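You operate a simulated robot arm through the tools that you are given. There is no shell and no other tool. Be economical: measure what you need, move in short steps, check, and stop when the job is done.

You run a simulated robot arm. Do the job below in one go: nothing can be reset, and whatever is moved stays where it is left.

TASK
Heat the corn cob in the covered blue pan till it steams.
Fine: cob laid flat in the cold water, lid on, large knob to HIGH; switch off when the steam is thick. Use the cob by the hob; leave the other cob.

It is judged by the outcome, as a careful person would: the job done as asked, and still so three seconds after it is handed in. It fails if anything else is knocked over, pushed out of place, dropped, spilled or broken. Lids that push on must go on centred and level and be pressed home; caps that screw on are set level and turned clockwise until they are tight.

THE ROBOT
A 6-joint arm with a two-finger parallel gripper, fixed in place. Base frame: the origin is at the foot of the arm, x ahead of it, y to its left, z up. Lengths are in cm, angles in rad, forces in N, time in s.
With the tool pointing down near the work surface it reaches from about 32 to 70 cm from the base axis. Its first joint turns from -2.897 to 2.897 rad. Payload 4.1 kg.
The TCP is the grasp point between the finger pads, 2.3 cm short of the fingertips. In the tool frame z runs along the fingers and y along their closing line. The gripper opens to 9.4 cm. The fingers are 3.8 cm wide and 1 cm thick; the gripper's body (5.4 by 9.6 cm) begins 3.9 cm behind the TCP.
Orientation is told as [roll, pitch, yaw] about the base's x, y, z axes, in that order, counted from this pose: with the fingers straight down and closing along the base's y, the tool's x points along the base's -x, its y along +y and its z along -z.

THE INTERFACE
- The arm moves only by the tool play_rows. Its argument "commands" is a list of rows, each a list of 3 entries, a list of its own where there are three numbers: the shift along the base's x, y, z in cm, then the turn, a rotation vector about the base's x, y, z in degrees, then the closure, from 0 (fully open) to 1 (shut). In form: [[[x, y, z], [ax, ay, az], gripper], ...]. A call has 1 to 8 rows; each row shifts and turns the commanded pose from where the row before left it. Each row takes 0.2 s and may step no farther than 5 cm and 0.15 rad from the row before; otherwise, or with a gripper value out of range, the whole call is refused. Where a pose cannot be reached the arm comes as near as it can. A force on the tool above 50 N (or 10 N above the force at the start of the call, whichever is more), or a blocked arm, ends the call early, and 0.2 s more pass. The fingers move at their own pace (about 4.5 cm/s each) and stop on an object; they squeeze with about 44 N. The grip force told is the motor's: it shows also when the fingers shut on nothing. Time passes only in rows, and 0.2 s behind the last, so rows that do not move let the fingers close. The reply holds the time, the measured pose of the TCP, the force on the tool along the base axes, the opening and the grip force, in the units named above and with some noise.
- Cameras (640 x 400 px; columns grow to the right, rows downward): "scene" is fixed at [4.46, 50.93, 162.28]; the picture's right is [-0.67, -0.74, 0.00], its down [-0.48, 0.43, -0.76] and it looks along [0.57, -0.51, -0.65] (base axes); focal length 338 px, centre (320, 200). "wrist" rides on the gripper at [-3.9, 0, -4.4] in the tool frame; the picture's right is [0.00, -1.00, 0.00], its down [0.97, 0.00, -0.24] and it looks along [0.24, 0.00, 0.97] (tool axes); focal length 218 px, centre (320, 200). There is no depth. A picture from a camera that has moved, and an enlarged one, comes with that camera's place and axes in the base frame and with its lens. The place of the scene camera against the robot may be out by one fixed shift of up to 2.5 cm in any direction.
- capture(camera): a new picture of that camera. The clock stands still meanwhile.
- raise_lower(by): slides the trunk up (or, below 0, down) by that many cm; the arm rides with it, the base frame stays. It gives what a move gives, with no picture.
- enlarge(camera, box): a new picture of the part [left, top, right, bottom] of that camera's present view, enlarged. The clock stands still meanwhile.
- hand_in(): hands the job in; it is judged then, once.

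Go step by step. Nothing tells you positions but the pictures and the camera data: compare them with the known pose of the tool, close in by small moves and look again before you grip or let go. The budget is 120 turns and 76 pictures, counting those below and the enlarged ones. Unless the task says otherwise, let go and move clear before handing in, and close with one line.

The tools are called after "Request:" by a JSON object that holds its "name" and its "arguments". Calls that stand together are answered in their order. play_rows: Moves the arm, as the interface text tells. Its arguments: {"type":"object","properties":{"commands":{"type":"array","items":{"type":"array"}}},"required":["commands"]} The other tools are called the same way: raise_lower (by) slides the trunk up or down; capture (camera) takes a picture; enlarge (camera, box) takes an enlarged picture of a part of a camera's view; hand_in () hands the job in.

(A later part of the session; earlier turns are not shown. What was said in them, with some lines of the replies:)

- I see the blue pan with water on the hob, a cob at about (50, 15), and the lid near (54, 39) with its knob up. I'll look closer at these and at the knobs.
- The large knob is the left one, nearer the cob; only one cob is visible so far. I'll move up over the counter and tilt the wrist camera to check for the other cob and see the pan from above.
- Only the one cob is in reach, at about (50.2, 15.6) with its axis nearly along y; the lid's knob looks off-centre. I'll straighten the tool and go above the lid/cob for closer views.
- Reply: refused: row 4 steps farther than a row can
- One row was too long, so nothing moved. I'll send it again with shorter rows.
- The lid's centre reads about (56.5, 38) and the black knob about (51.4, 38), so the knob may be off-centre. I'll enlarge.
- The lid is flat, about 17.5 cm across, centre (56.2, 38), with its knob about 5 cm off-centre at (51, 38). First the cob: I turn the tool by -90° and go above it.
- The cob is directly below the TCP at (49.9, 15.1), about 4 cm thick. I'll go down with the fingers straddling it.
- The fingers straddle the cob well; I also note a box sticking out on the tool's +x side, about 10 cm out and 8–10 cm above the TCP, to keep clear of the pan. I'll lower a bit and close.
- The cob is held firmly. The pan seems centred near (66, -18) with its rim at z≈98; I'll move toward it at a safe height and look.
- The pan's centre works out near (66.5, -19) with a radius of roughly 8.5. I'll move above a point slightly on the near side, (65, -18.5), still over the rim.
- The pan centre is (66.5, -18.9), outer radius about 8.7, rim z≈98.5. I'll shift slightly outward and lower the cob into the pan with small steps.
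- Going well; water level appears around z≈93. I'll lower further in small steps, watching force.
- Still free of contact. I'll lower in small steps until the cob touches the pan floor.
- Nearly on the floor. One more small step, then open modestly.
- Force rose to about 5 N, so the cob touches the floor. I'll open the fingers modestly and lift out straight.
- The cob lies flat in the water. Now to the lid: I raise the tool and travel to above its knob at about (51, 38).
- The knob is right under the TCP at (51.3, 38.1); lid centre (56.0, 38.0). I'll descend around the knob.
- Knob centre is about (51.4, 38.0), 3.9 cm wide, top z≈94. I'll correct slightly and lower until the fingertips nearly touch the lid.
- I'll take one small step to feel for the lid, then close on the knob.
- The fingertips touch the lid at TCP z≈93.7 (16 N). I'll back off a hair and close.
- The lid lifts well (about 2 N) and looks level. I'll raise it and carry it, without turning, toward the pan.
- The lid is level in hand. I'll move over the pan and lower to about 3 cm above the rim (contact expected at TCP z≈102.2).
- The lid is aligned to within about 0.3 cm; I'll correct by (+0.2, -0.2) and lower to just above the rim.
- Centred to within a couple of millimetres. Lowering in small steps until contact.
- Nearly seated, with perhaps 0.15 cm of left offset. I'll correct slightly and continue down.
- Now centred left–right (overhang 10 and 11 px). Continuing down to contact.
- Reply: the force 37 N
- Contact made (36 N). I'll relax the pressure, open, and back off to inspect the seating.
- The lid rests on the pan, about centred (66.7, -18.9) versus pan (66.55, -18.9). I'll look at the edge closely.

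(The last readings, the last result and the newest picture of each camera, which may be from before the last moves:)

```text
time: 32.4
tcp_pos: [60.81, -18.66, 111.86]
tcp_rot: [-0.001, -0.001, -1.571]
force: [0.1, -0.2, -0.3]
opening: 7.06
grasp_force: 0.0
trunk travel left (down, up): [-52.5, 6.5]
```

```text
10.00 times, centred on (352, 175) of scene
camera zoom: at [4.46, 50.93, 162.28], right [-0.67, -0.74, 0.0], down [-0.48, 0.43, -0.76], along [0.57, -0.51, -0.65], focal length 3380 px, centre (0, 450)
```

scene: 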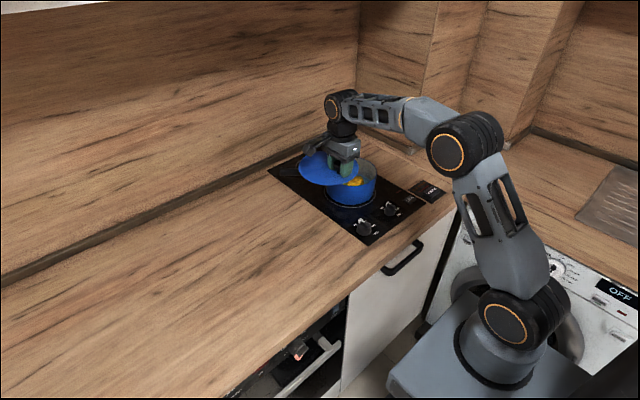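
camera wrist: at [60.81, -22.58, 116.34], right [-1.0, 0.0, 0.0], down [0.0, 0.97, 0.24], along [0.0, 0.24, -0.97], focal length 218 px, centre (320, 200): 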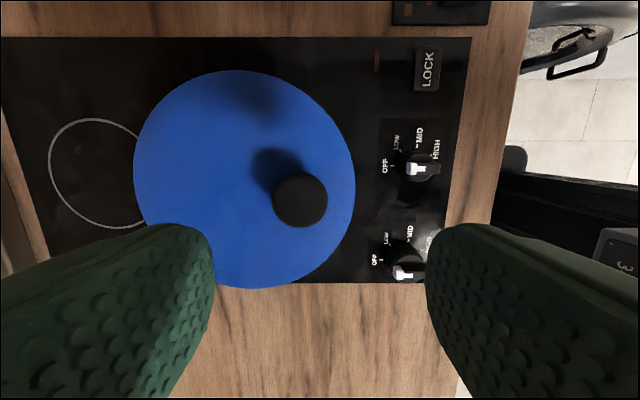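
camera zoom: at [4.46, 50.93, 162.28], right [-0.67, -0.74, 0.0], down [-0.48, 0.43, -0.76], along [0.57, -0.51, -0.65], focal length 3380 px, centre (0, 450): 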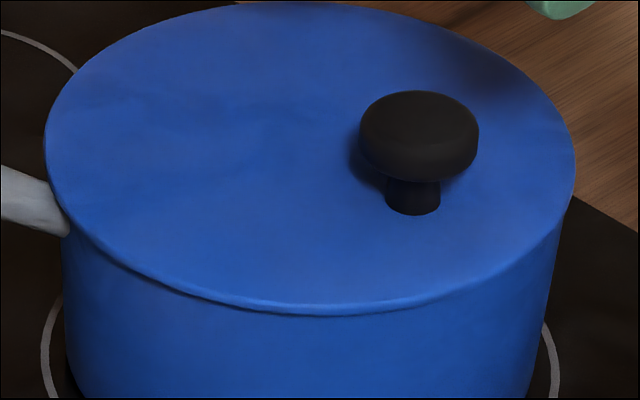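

It looks level. I'll press lightly at the lid's centre with closed fingers to be sure it is home.

Request:
{"name": "play_rows", "arguments": {"commands": [[[2.6, -0.1, 0], [0, 0, 0], 1], [[2.6, -0.1, 0], [0, 0, 0], 1], [[0, 0, -4], [0, 0, 0], 1], [[0, 0, -3], [0, 0, 0], 1], [[0, 0, -1.5], [0, 0, 0], 1], [[0, 0, -0.7], [0, 0, 0], 1]]}}

Request:
{"name": "play_rows", "arguments": {"commands": [[[0, 0, -0.4], [0, 0, 0], 1], [[0, 0, -0.3], [0, 0, 0], 1], [[0, 0, -0.3], [0, 0, 0], 1]]}}

```text
time: 33.8
tcp_pos: [65.15, -18.87, 102.71]
tcp_rot: [0.012, -0.003, -1.571]
force: [2.3, 0.3, 30.8]
opening: 0.01
grasp_force: 41.9
out of reach, approached as far as the arm can: row 2
trunk travel left (down, up): [-52.5, 6.5]
```

```text
time: 34.3
tcp_pos: [65.46, -19.0, 102.16]
tcp_rot: [0.012, -0.005, -1.572]
force: [0.5, -0.1, -1.0]
opening: 0.01
grasp_force: 42.7
trunk travel left (down, up): [-52.5, 6.5]
stopped in row 2: the force on the tool passed its limit (the readings are from after the stop); the commanded pose is now the measured one
```

Contact came earlier than expected and something gave slightly. I'll lift and look.

Request:
{"name": "play_rows", "arguments": {"commands": [[[0, 0, 2], [0, 0, 0], 1], [[0, 0, 4], [0, 0, 0], 1], [[-1, 0, 4], [0, 0, 0], 1]]}}

Request:
{"name": "enlarge", "arguments": {"camera": "scene", "box": [302, 140, 398, 200]}}

Request:
{"name": "capture", "arguments": {"camera": "wrist"}}

```text
time: 35.1
tcp_pos: [64.55, -18.81, 112.68]
tcp_rot: [0.014, -0.003, -1.571]
force: [0.0, -0.1, -0.2]
opening: 0.0
grasp_force: 42.4
trunk travel left (down, up): [-52.5, 6.5]
```

```text
6.67 times, centred on (350, 170) of scene
camera zoom: at [4.46, 50.93, 162.28], right [-0.67, -0.74, 0.0], down [-0.48, 0.43, -0.76], along [0.57, -0.51, -0.65], focal length 2253 px, centre (120, 400)
```

zoom: 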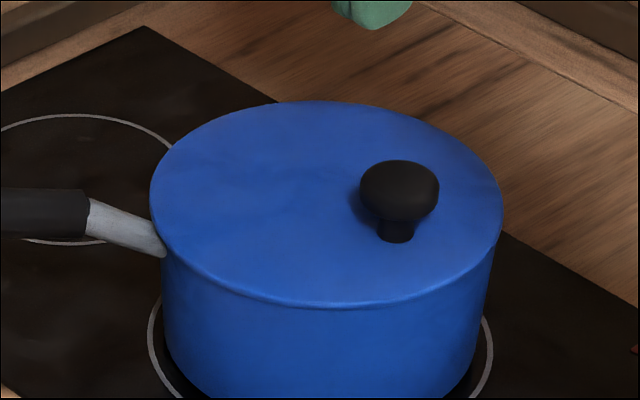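

```text
32 pictures are left
camera wrist: at [64.49, -22.69, 117.22], right [-1.0, 0.0, -0.01], down [0.0, 0.97, 0.24], along [0.01, 0.24, -0.97], focal length 218 px, centre (320, 200)
```

wrist: 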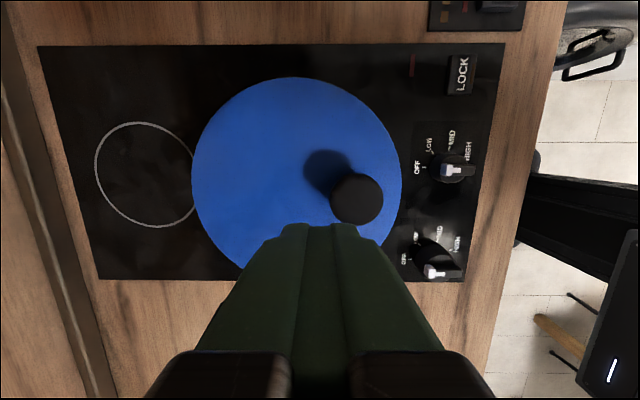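

The lid sits level and centred. Next the large knob at about (50, -7.8): I'll move above it while turning the tool back to yaw 0 to look.

Request:
{"name": "play_rows", "arguments": {"commands": [[[-2.2, 1.5, 0], [0, 0, 8.2], 0.3], [[-2.2, 1.5, 0], [0, 0, 8.2], 0.3], [[-2.2, 1.5, 0], [0, 0, 8.2], 0.3], [[-2.2, 1.5, 0], [0, 0, 8.2], 0.3], [[-2.2, 1.5, 0], [0, 0, 8.2], 0.3], [[-2.2, 1.5, 0], [0, 0, 8.2], 0.3], [[-1.9, 1.5, 0], [0, 0, 8.2], 0.3], [[0, 0.5, -2], [0, 0, 8.2], 0.3]]}}

Request:
{"name": "play_rows", "arguments": {"commands": [[[0, 0, -2], [-0.7, 0, 8.2], 0.3], [[0, 0, -2], [0, 0, 8.2], 0.3], [[0, 0, -2], [0, 0, 8], 0.3]]}}

Request:
{"name": "capture", "arguments": {"camera": "wrist"}}

```text
time: 36.9
tcp_pos: [49.27, -7.84, 110.52]
tcp_rot: [0.013, -0.007, -0.424]
force: [0.3, -0.5, -0.6]
opening: 6.56
grasp_force: 0.1
trunk travel left (down, up): [-52.5, 6.5]
```

```text
time: 37.7
tcp_pos: [49.42, -7.8, 104.5]
tcp_rot: [0.004, -0.01, 0.001]
force: [0.3, -0.2, -0.4]
opening: 6.6
grasp_force: 0.0
trunk travel left (down, up): [-52.5, 6.5]
```

```text
31 pictures are left
camera wrist: at [53.29, -7.88, 109.04], right [0.0, -1.0, 0.0], down [-0.97, 0.0, 0.23], along [-0.23, 0.0, -0.97], focal length 218 px, centre (320, 200)
```

wrist: 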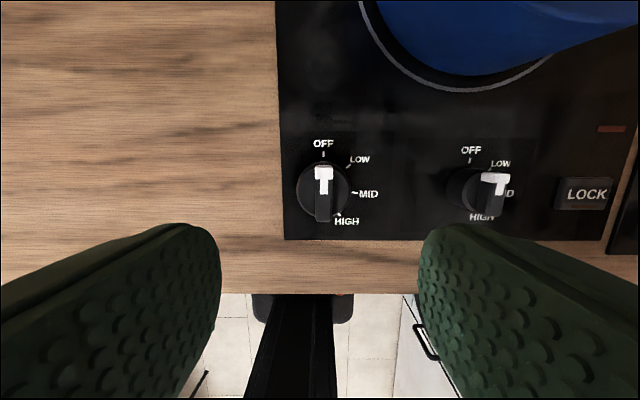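

Request:
{"name": "enlarge", "arguments": {"camera": "wrist", "box": [270, 120, 398, 240]}}

Request:
{"name": "enlarge", "arguments": {"camera": "scene", "box": [320, 190, 432, 250]}}

```text
3.33 times, centred on (334, 180) of wrist
camera zoom: at [53.29, -7.88, 109.04], right [0.0, -1.0, 0.0], down [-0.97, 0.0, 0.23], along [-0.23, 0.0, -0.97], focal length 728 px, centre (273, 267)
```

zoom: 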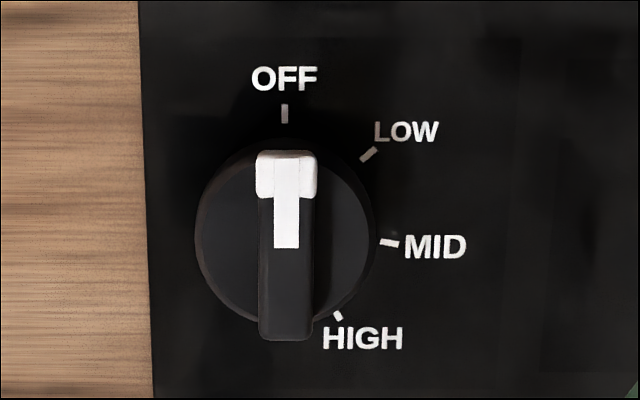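

```text
5.71 times, centred on (376, 220) of scene
camera zoom: at [4.46, 50.93, 162.28], right [-0.67, -0.74, 0.0], down [-0.48, 0.43, -0.76], along [0.57, -0.51, -0.65], focal length 1931 px, centre (0, 86)
```

zoom: 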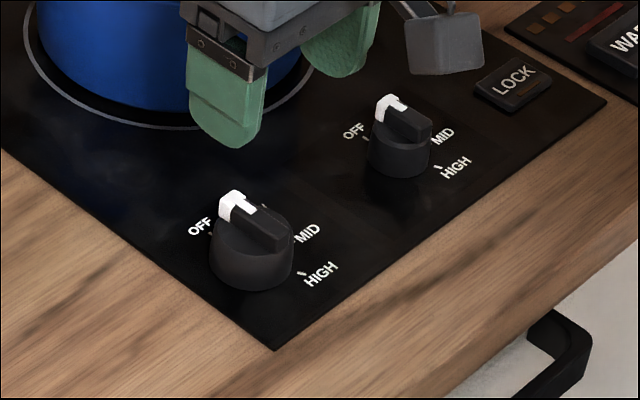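

The large knob is a 4 cm disc with a grip bar along x, centre (50.2, -8.2); OFF at 0°, HIGH about 150° clockwise. I'll straddle the bar with narrowed fingers and descend.

Request:
{"name": "play_rows", "arguments": {"commands": [[[0.8, -0.35, -2], [0, 0.5, 0], 0.68], [[0, 0, -3], [0, 0, 0], 0.68], [[0, 0, -2], [0, 0, 0], 0.68], [[0, 0, 0], [0, 0, 0], 0.68]]}}

Request:
{"name": "capture", "arguments": {"camera": "wrist"}}

Request:
{"name": "enlarge", "arguments": {"camera": "scene", "box": [320, 180, 432, 250]}}

```text
time: 38.7
tcp_pos: [50.07, -8.26, 97.55]
tcp_rot: [0.004, -0.001, -0.001]
force: [-0.1, 0.1, -0.1]
opening: 3.01
grasp_force: 0.1
trunk travel left (down, up): [-52.5, 6.5]
```

```text
28 pictures are left
camera wrist: at [54.08, -8.31, 102.05], right [0.0, -1.0, 0.0], down [-0.97, 0.0, 0.24], along [-0.24, 0.0, -0.97], focal length 218 px, centre (320, 200)
```

wrist: 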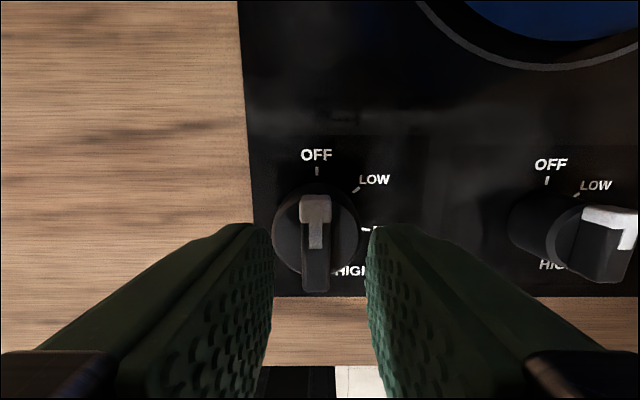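

```text
5.71 times, centred on (376, 215) of scene
camera zoom: at [4.46, 50.93, 162.28], right [-0.67, -0.74, 0.0], down [-0.48, 0.43, -0.76], along [0.57, -0.51, -0.65], focal length 1931 px, centre (0, 114)
```

zoom: 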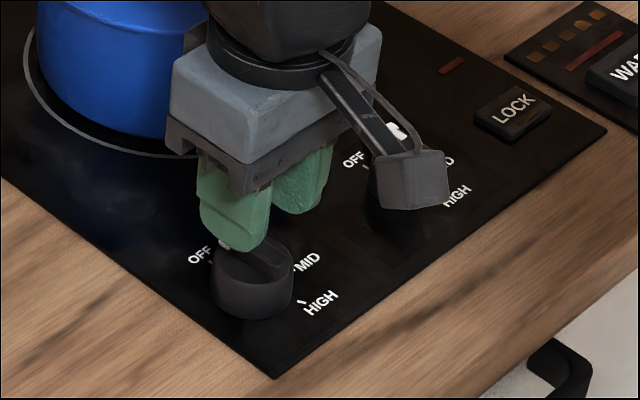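

Aligned. Descending in small steps until contact with the disc.

Request:
{"name": "play_rows", "arguments": {"commands": [[[0.05, 0.1, -1.2], [0, 0, 0], 0.68], [[0, 0, -0.7], [0, 0, 0], 0.68], [[0, 0, -0.5], [0, 0, 0], 0.68]]}}

Request:
{"name": "enlarge", "arguments": {"camera": "scene", "box": [330, 190, 410, 250]}}

```text
time: 39.5
tcp_pos: [50.14, -8.17, 95.12]
tcp_rot: [0.003, -0.001, -0.002]
force: [1.1, -0.1, -0.5]
opening: 3.01
grasp_force: 0.0
trunk travel left (down, up): [-52.5, 6.5]
```

```text
6.67 times, centred on (370, 220) of scene
camera zoom: at [4.46, 50.93, 162.28], right [-0.67, -0.74, 0.0], down [-0.48, 0.43, -0.76], along [0.57, -0.51, -0.65], focal length 2253 px, centre (-13, 67)
```

zoom: 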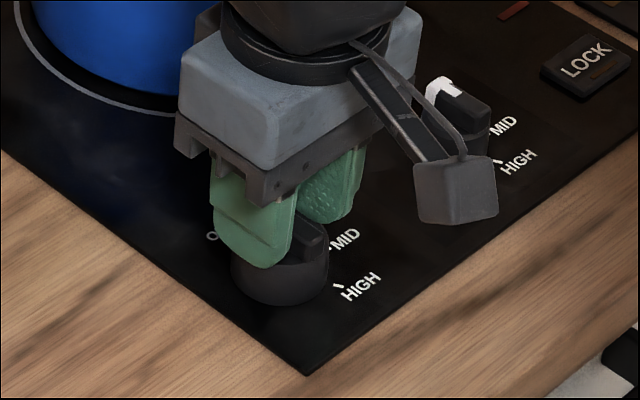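

Request:
{"name": "play_rows", "arguments": {"commands": [[[0, 0, -0.3], [0, 0, 0], 0.68], [[0, 0, -0.3], [0, 0, 0], 0.68]]}}

```text
time: 40.3
tcp_pos: [50.25, -8.26, 95.01]
tcp_rot: [0.001, -0.015, -0.002]
force: [-7.5, 1.0, 23.8]
opening: 2.98
grasp_force: 0.0
trunk travel left (down, up): [-52.5, 6.5]
stopped in row 2: the force on the tool passed its limit (the readings are from after the stop); the commanded pose is now the measured one
```

Contact with the disc top at TCP z≈95. I'll lift 0.3 and close on the bar.

Request:
{"name": "play_rows", "arguments": {"commands": [[[-0.1, 0.05, 0.35], [0, 0.8, 0], 0.68], [[0, 0, 0], [0, 0, 0], 1], [[0, 0, 0], [0, 0, 0], 1], [[0, 0, 0], [0, 0, 0], 1]]}}

```text
time: 41.3
tcp_pos: [50.23, -8.15, 95.08]
tcp_rot: [0.0, 0.004, -0.001]
force: [-2.2, 0.6, -6.8]
opening: 1.2
grasp_force: 45.0
trunk travel left (down, up): [-52.5, 6.5]
```

Gripped the bar (1.2 cm). Turning clockwise in small steps.

Request:
{"name": "play_rows", "arguments": {"commands": [[[0, 0, 0], [0, 0, -8], 1], [[0, 0, 0], [0, 0, -8], 1], [[0, 0, 0], [0, 0, -8], 1], [[0, 0, 0], [0, 0, -8], 1], [[0, 0, 0], [0, 0, -8], 1]]}}

Request:
{"name": "enlarge", "arguments": {"camera": "scene", "box": [300, 150, 460, 250]}}

```text
time: 42.5
tcp_pos: [50.17, -8.28, 95.12]
tcp_rot: [0.001, 0.008, -0.702]
force: [-8.6, -8.2, -16.5]
opening: 1.21
grasp_force: 45.0
trunk travel left (down, up): [-52.5, 6.5]
```

```text
4.00 times, centred on (380, 200) of scene
camera zoom: at [4.46, 50.93, 162.28], right [-0.67, -0.74, 0.0], down [-0.48, 0.43, -0.76], along [0.57, -0.51, -0.65], focal length 1352 px, centre (80, 200)
```

zoom: 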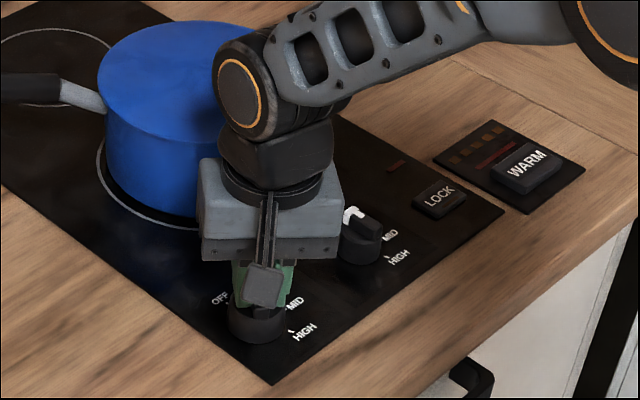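

Turning well at 40°. I'll ease the tool down a touch and continue.

Request:
{"name": "play_rows", "arguments": {"commands": [[[-0.05, -0.05, -0.15], [0, 0, -8], 1], [[0, 0, 0], [0, 0, -8], 1], [[0, 0, 0], [0, 0, -8], 1], [[0, 0, 0], [0, 0, -8], 1], [[0, 0, 0], [0, 0, -8], 1], [[0, 0, 0], [0, 0, -8], 1], [[0, 0, 0], [0, 0, -8], 1]]}}

Request:
{"name": "enlarge", "arguments": {"camera": "scene", "box": [300, 150, 460, 250]}}

```text
time: 44.1
tcp_pos: [49.83, -8.4, 95.17]
tcp_rot: [0.002, 0.008, -1.679]
force: [-28.3, -19.7, 0.9]
opening: 1.18
grasp_force: 45.3
trunk travel left (down, up): [-52.5, 6.5]
```

```text
4.00 times, centred on (380, 200) of scene
camera zoom: at [4.46, 50.93, 162.28], right [-0.67, -0.74, 0.0], down [-0.48, 0.43, -0.76], along [0.57, -0.51, -0.65], focal length 1352 px, centre (80, 200)
```

zoom: 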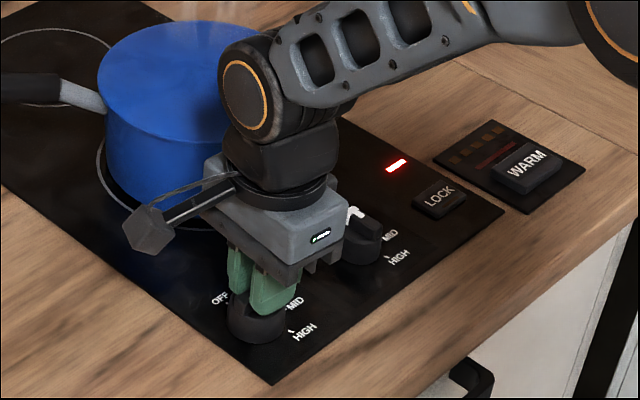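

The red heating light is on. Side force shows I'm slightly off the knob axis; I'll correct and turn on to HIGH.

Request:
{"name": "play_rows", "arguments": {"commands": [[[-0.15, -0.1, 0], [0, 0, -7.7], 1], [[-0.1, -0.1, 0], [0, 0, -7.7], 1], [[-0.05, -0.05, 0], [0, 0, -7.7], 1], [[-0.05, 0, 0], [0, 0, -7.7], 1], [[0, 0, 0], [0, 0, -7.7], 1], [[0, 0, 0], [0, 0, -7.7], 1]]}}

Request:
{"name": "enlarge", "arguments": {"camera": "scene", "box": [300, 150, 460, 250]}}

```text
time: 45.5
tcp_pos: [49.81, -8.3, 95.12]
tcp_rot: [0.001, 0.007, -2.484]
force: [-21.9, 8.8, -2.0]
opening: 1.18
grasp_force: 45.2
trunk travel left (down, up): [-52.5, 6.5]
```

```text
4.00 times, centred on (380, 200) of scene
camera zoom: at [4.46, 50.93, 162.28], right [-0.67, -0.74, 0.0], down [-0.48, 0.43, -0.76], along [0.57, -0.51, -0.65], focal length 1352 px, centre (80, 200)
```

zoom: 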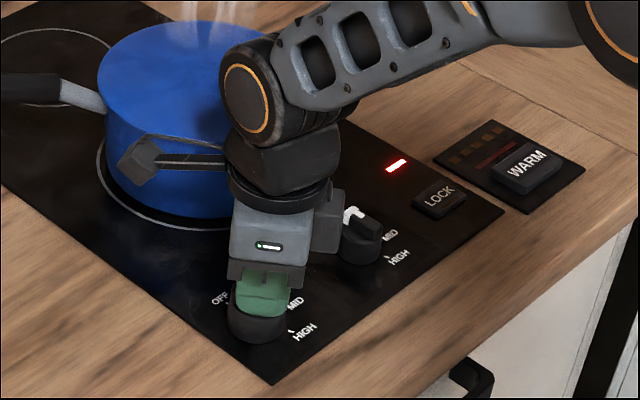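

Steam is already starting; the knob is at about 142°. I'll finish the last ~8° and keep hold of it.

Request:
{"name": "play_rows", "arguments": {"commands": [[[-0.15, 0.1, 0], [0, 0, -7.7], 1], [[0, 0, 0], [0, 0, 0], 1]]}}

Request:
{"name": "capture", "arguments": {"camera": "scene"}}

Request:
{"name": "capture", "arguments": {"camera": "wrist"}}

```text
time: 46.1
tcp_pos: [49.82, -8.2, 95.13]
tcp_rot: [0.003, 0.007, -2.618]
force: [-11.9, 10.6, -1.6]
opening: 1.21
grasp_force: 44.9
trunk travel left (down, up): [-52.5, 6.5]
```

```text
22 pictures are left
```

scene: 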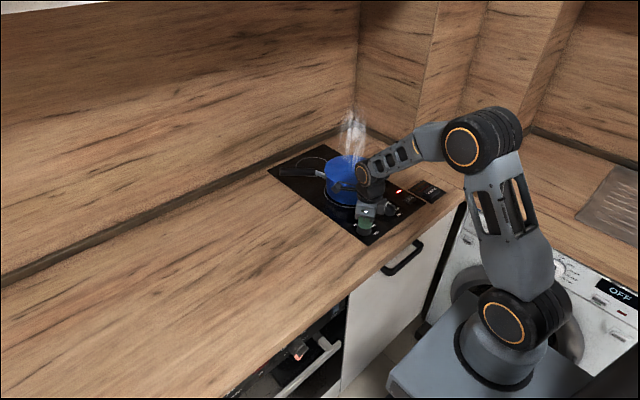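

```text
21 pictures are left
camera wrist: at [46.37, -10.2, 99.57], right [-0.5, 0.87, 0.0], down [0.84, 0.49, 0.25], along [0.21, 0.12, -0.97], focal length 218 px, centre (320, 200)
```

wrist: 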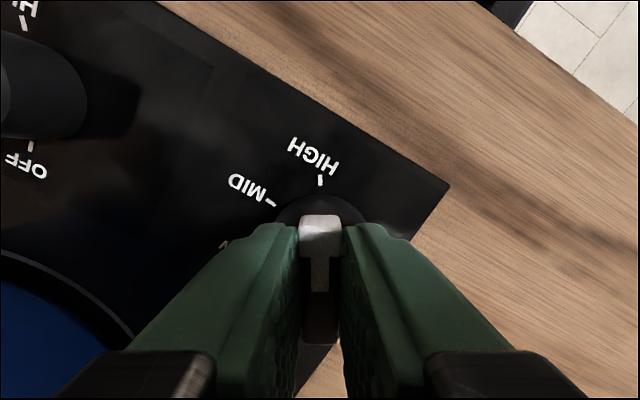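

The pointer is exactly at the HIGH tick and steam is rising. I'll wait a moment and compare.

Request:
{"name": "play_rows", "arguments": {"commands": [[[0, 0, 0], [0, 0, 0], 1], [[0, 0, 0], [0, 0, 0], 1], [[0, 0, 0], [0, 0, 0], 1]]}}

Request:
{"name": "enlarge", "arguments": {"camera": "scene", "box": [290, 70, 450, 210]}}

```text
time: 46.9
tcp_pos: [49.73, -8.28, 95.14]
tcp_rot: [0.004, 0.008, -2.617]
force: [-9.2, 12.6, -1.1]
opening: 1.19
grasp_force: 45.1
trunk travel left (down, up): [-52.5, 6.5]
```

```text
2.86 times, centred on (370, 140) of scene
camera zoom: at [4.46, 50.93, 162.28], right [-0.67, -0.74, 0.0], down [-0.48, 0.43, -0.76], along [0.57, -0.51, -0.65], focal length 966 px, centre (177, 371)
```

zoom: 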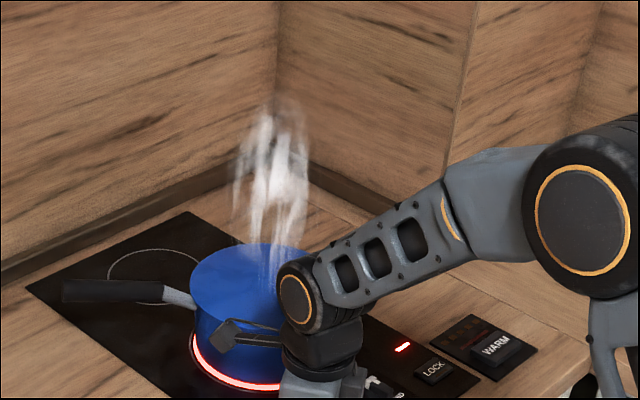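

The burner under the pan glows and the steam is thickening. Another second.

Request:
{"name": "play_rows", "arguments": {"commands": [[[0, 0, 0], [0, 0, 0], 1], [[0, 0, 0], [0, 0, 0], 1], [[0, 0, 0], [0, 0, 0], 1], [[0, 0, 0], [0, 0, 0], 1]]}}

Request:
{"name": "enlarge", "arguments": {"camera": "scene", "box": [290, 70, 450, 210]}}

```text
time: 47.9
tcp_pos: [49.71, -8.27, 95.08]
tcp_rot: [0.004, 0.003, -2.614]
force: [-6.5, 12.3, 1.9]
opening: 1.21
grasp_force: 45.1
trunk travel left (down, up): [-52.5, 6.5]
```

```text
2.86 times, centred on (370, 140) of scene
camera zoom: at [4.46, 50.93, 162.28], right [-0.67, -0.74, 0.0], down [-0.48, 0.43, -0.76], along [0.57, -0.51, -0.65], focal length 966 px, centre (177, 371)
```

zoom: 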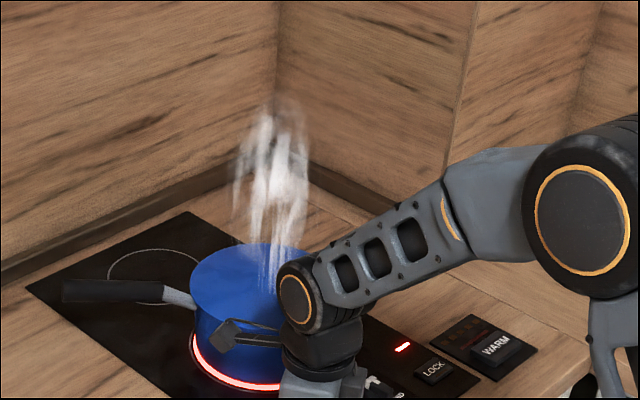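

The steam hasn't visibly changed in the last second; one more short wait to tell whether it has levelled off.

Request:
{"name": "play_rows", "arguments": {"commands": [[[0, 0, 0], [0, 0, 0], 1], [[0, 0, 0], [0, 0, 0], 1], [[0, 0, 0], [0, 0, 0], 1], [[0, 0, 0], [0, 0, 0], 1], [[0, 0, 0], [0, 0, 0], 1]]}}

Request:
{"name": "enlarge", "arguments": {"camera": "scene", "box": [290, 70, 450, 210]}}

```text
time: 49.1
tcp_pos: [49.69, -8.25, 95.22]
tcp_rot: [0.005, 0.005, -2.615]
force: [-3.4, 11.7, 6.2]
opening: 1.17
grasp_force: 44.8
trunk travel left (down, up): [-52.5, 6.5]
```

```text
2.86 times, centred on (370, 140) of scene
camera zoom: at [4.46, 50.93, 162.28], right [-0.67, -0.74, 0.0], down [-0.48, 0.43, -0.76], along [0.57, -0.51, -0.65], focal length 966 px, centre (177, 371)
```

zoom: 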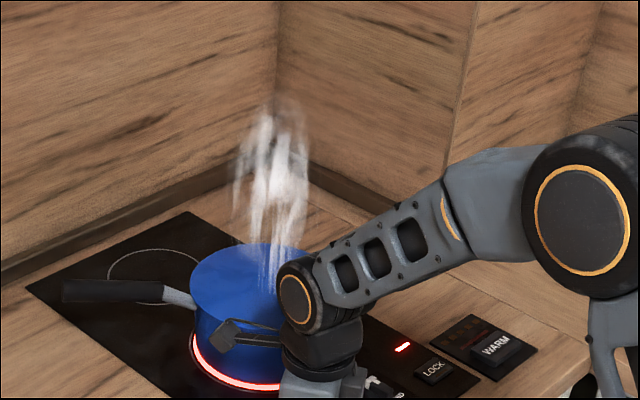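

The steam is thick and steady; switching off now: turning the knob back counter-clockwise 150°.

Request:
{"name": "play_rows", "arguments": {"commands": [[[0.03, 0, 0], [0, 0, 8.3], 1], [[0.03, -0.02, 0], [0, 0, 8.3], 1], [[0.03, -0.02, 0], [0, 0, 8.3], 1], [[0.03, -0.02, 0], [0, 0, 8.3], 1], [[0.03, -0.02, 0], [0, 0, 8.3], 1], [[0.03, -0.02, 0], [0, 0, 8.3], 1], [[0.03, 0, 0], [0, 0, 8.3], 1], [[0.03, 0.02, 0], [0, 0, 8.3], 1]]}}

Request:
{"name": "play_rows", "arguments": {"commands": [[[0.03, 0.03, 0], [0, 0, 8.3], 1], [[0.03, 0.03, 0], [0, 0, 8.3], 1], [[0.03, 0.03, 0], [0, 0, 8.3], 1], [[0.03, 0.03, 0], [0, 0, 8.3], 1], [[0.03, 0.03, 0], [0, 0, 8.3], 1], [[0.03, 0.03, 0], [0, 0, 8.3], 1], [[0.03, 0.03, 0], [0, 0, 8.3], 1], [[0.03, 0, 0], [0, 0, 8.3], 1]]}}

```text
time: 50.9
tcp_pos: [50.07, -8.46, 95.13]
tcp_rot: [0.004, 0.004, -1.453]
force: [3.7, 3.3, 16.6]
opening: 1.18
grasp_force: 44.7
trunk travel left (down, up): [-52.5, 6.5]
```

```text
time: 52.7
tcp_pos: [50.24, -8.26, 95.06]
tcp_rot: [0.001, 0.0, -0.297]
force: [7.5, -0.6, 22.6]
opening: 1.17
grasp_force: 44.9
trunk travel left (down, up): [-52.5, 6.5]
```

17° remain to OFF.

Request:
{"name": "play_rows", "arguments": {"commands": [[[0, 0.03, 0.1], [0, 0, 8.4], 1], [[0, 0.03, 0.05], [0, 0, 8.4], 1], [[0, 0, 0], [0, 0, 0.3], 1]]}}

Request:
{"name": "capture", "arguments": {"camera": "wrist"}}

Request:
{"name": "capture", "arguments": {"camera": "scene"}}

```text
time: 53.5
tcp_pos: [50.29, -8.18, 95.09]
tcp_rot: [0.001, 0.005, 0.001]
force: [9.3, -1.8, 7.4]
opening: 1.21
grasp_force: 44.9
trunk travel left (down, up): [-52.5, 6.5]
```

```text
17 pictures are left
camera wrist: at [54.23, -8.11, 99.57], right [0.0, -1.0, 0.0], down [-0.97, 0.0, 0.24], along [-0.24, 0.0, -0.97], focal length 218 px, centre (320, 200)
```

wrist: 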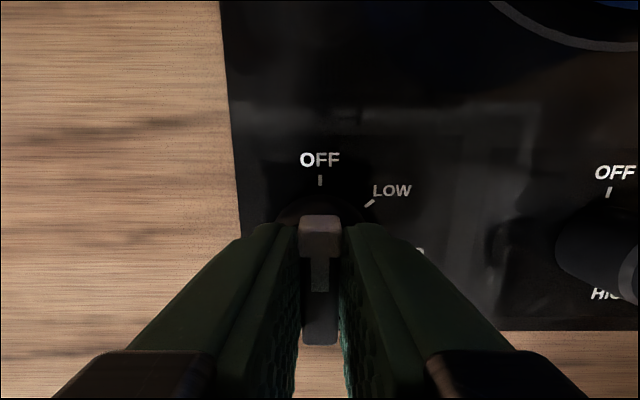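

```text
16 pictures are left
```

scene: 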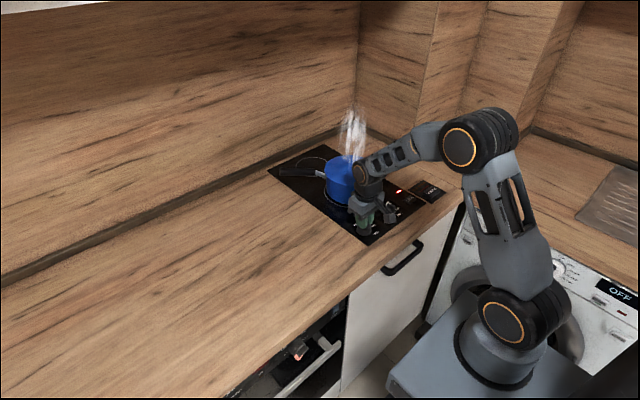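

The pointer is at OFF. The red light may still be on, so I'll check.

Request:
{"name": "enlarge", "arguments": {"camera": "scene", "box": [300, 90, 460, 250]}}

```text
2.50 times, centred on (380, 170) of scene
camera zoom: at [4.46, 50.93, 162.28], right [-0.67, -0.74, 0.0], down [-0.48, 0.43, -0.76], along [0.57, -0.51, -0.65], focal length 845 px, centre (170, 275)
```

zoom: 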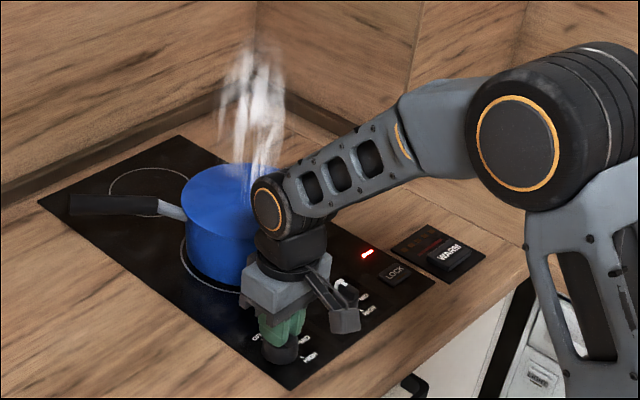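

The burner glow is out; the remaining light should be the residual-heat indicator. I'll release the bar and lift clear.

Request:
{"name": "play_rows", "arguments": {"commands": [[[0, 0, 0], [0, 0, 0], 0.7], [[0, 0, 0], [0, 0, 0], 0.65], [[0, 0, 0], [0, 0, 0], 0.65], [[0, 0, 2], [0, 0, 0], 0.65], [[0, 0, 4], [0, 0, 0], 0.65], [[-2, 1, 4], [0, 0, 0], 0.65], [[-3, 1, 3], [0, 0, 0], 0.65], [[-3, 1, 3], [0, 0, 0], 0.65]]}}

Request:
{"name": "capture", "arguments": {"camera": "wrist"}}

Request:
{"name": "enlarge", "arguments": {"camera": "scene", "box": [270, 100, 446, 250]}}

```text
time: 55.3
tcp_pos: [42.03, -5.05, 111.35]
tcp_rot: [0.001, 0.005, 0.0]
force: [-0.1, -0.3, -0.2]
opening: 3.31
grasp_force: 0.1
trunk travel left (down, up): [-52.5, 6.5]
```

```text
14 pictures are left
camera wrist: at [46.0, -5.09, 115.72], right [0.0, -1.0, 0.0], down [-0.97, 0.0, 0.25], along [-0.25, 0.0, -0.97], focal length 218 px, centre (320, 200)
```

wrist: 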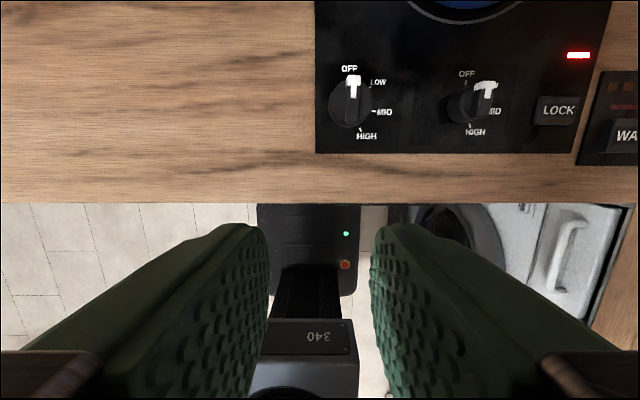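

```text
2.67 times, centred on (358, 175) of scene
camera zoom: at [4.46, 50.93, 162.28], right [-0.67, -0.74, 0.0], down [-0.48, 0.43, -0.76], along [0.57, -0.51, -0.65], focal length 901 px, centre (219, 267)
```

zoom: 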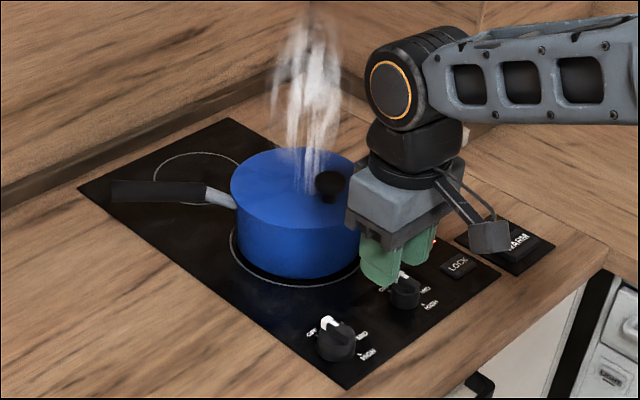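

The knob is back at OFF, steam still thick, lid in place. I'll back further off, wait briefly, and check everything once more.

Request:
{"name": "play_rows", "arguments": {"commands": [[[-2, 0, 4], [0, 0, 0], 0.3], [[-2, 0, 4], [0, 0, 0], 0.3], [[0, 0, 4], [0, 0, 0], 0.3], [[0, 0, 0], [0, 0, 0], 0.3], [[0, 0, 0], [0, 0, 0], 0.3], [[0, 0, 0], [0, 0, 0], 0.3], [[0, 0, 0], [0, 0, 0], 0.3], [[0, 0, 0], [0, 0, 0], 0.3]]}}

Request:
{"name": "enlarge", "arguments": {"camera": "wrist", "box": [310, 0, 566, 160]}}

Request:
{"name": "enlarge", "arguments": {"camera": "scene", "box": [270, 90, 446, 250]}}

```text
time: 57.1
tcp_pos: [38.23, -5.19, 123.1]
tcp_rot: [0.0, 0.005, -0.002]
force: [-0.1, -0.3, 0.0]
opening: 6.58
grasp_force: 0.1
trunk travel left (down, up): [-52.5, 6.5]
```

```text
2.50 times, centred on (438, 80) of wrist
camera zoom: at [42.25, -5.27, 127.56], right [0.0, -1.0, 0.0], down [-0.97, 0.0, 0.24], along [-0.24, 0.0, -0.97], focal length 546 px, centre (25, 500)
```

zoom: 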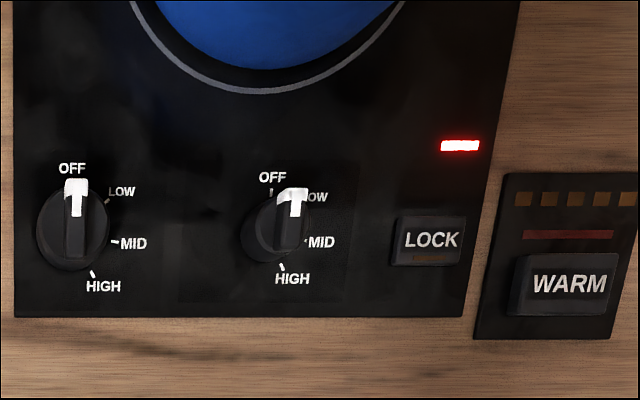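

```text
2.50 times, centred on (358, 170) of scene
camera zoom: at [4.46, 50.93, 162.28], right [-0.67, -0.74, 0.0], down [-0.48, 0.43, -0.76], along [0.57, -0.51, -0.65], focal length 845 px, centre (225, 275)
```

zoom: 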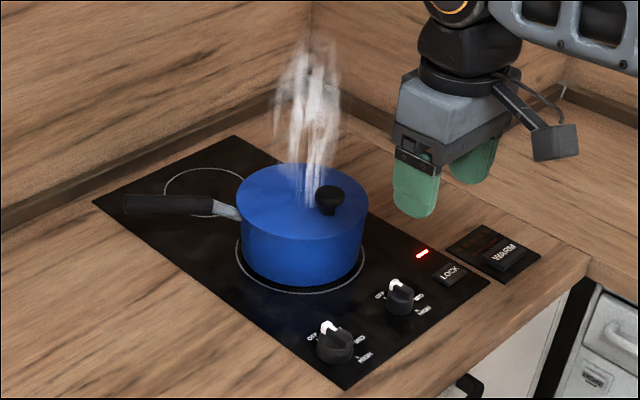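

The large knob points to OFF and the burner is dark. The lid sits level and centred on the pan, steam is thick, and the tool is clear. The red light was unlit at the start and is most likely the residual-heat light. Handing in.

Request:
{"name": "hand_in", "arguments": {}}

```text
The job is handed in.
```

The cob from beside the hob lies flat in the water in the blue pan with the lid on; I heated it on HIGH until the steam was thick, then turned the large knob back to OFF.
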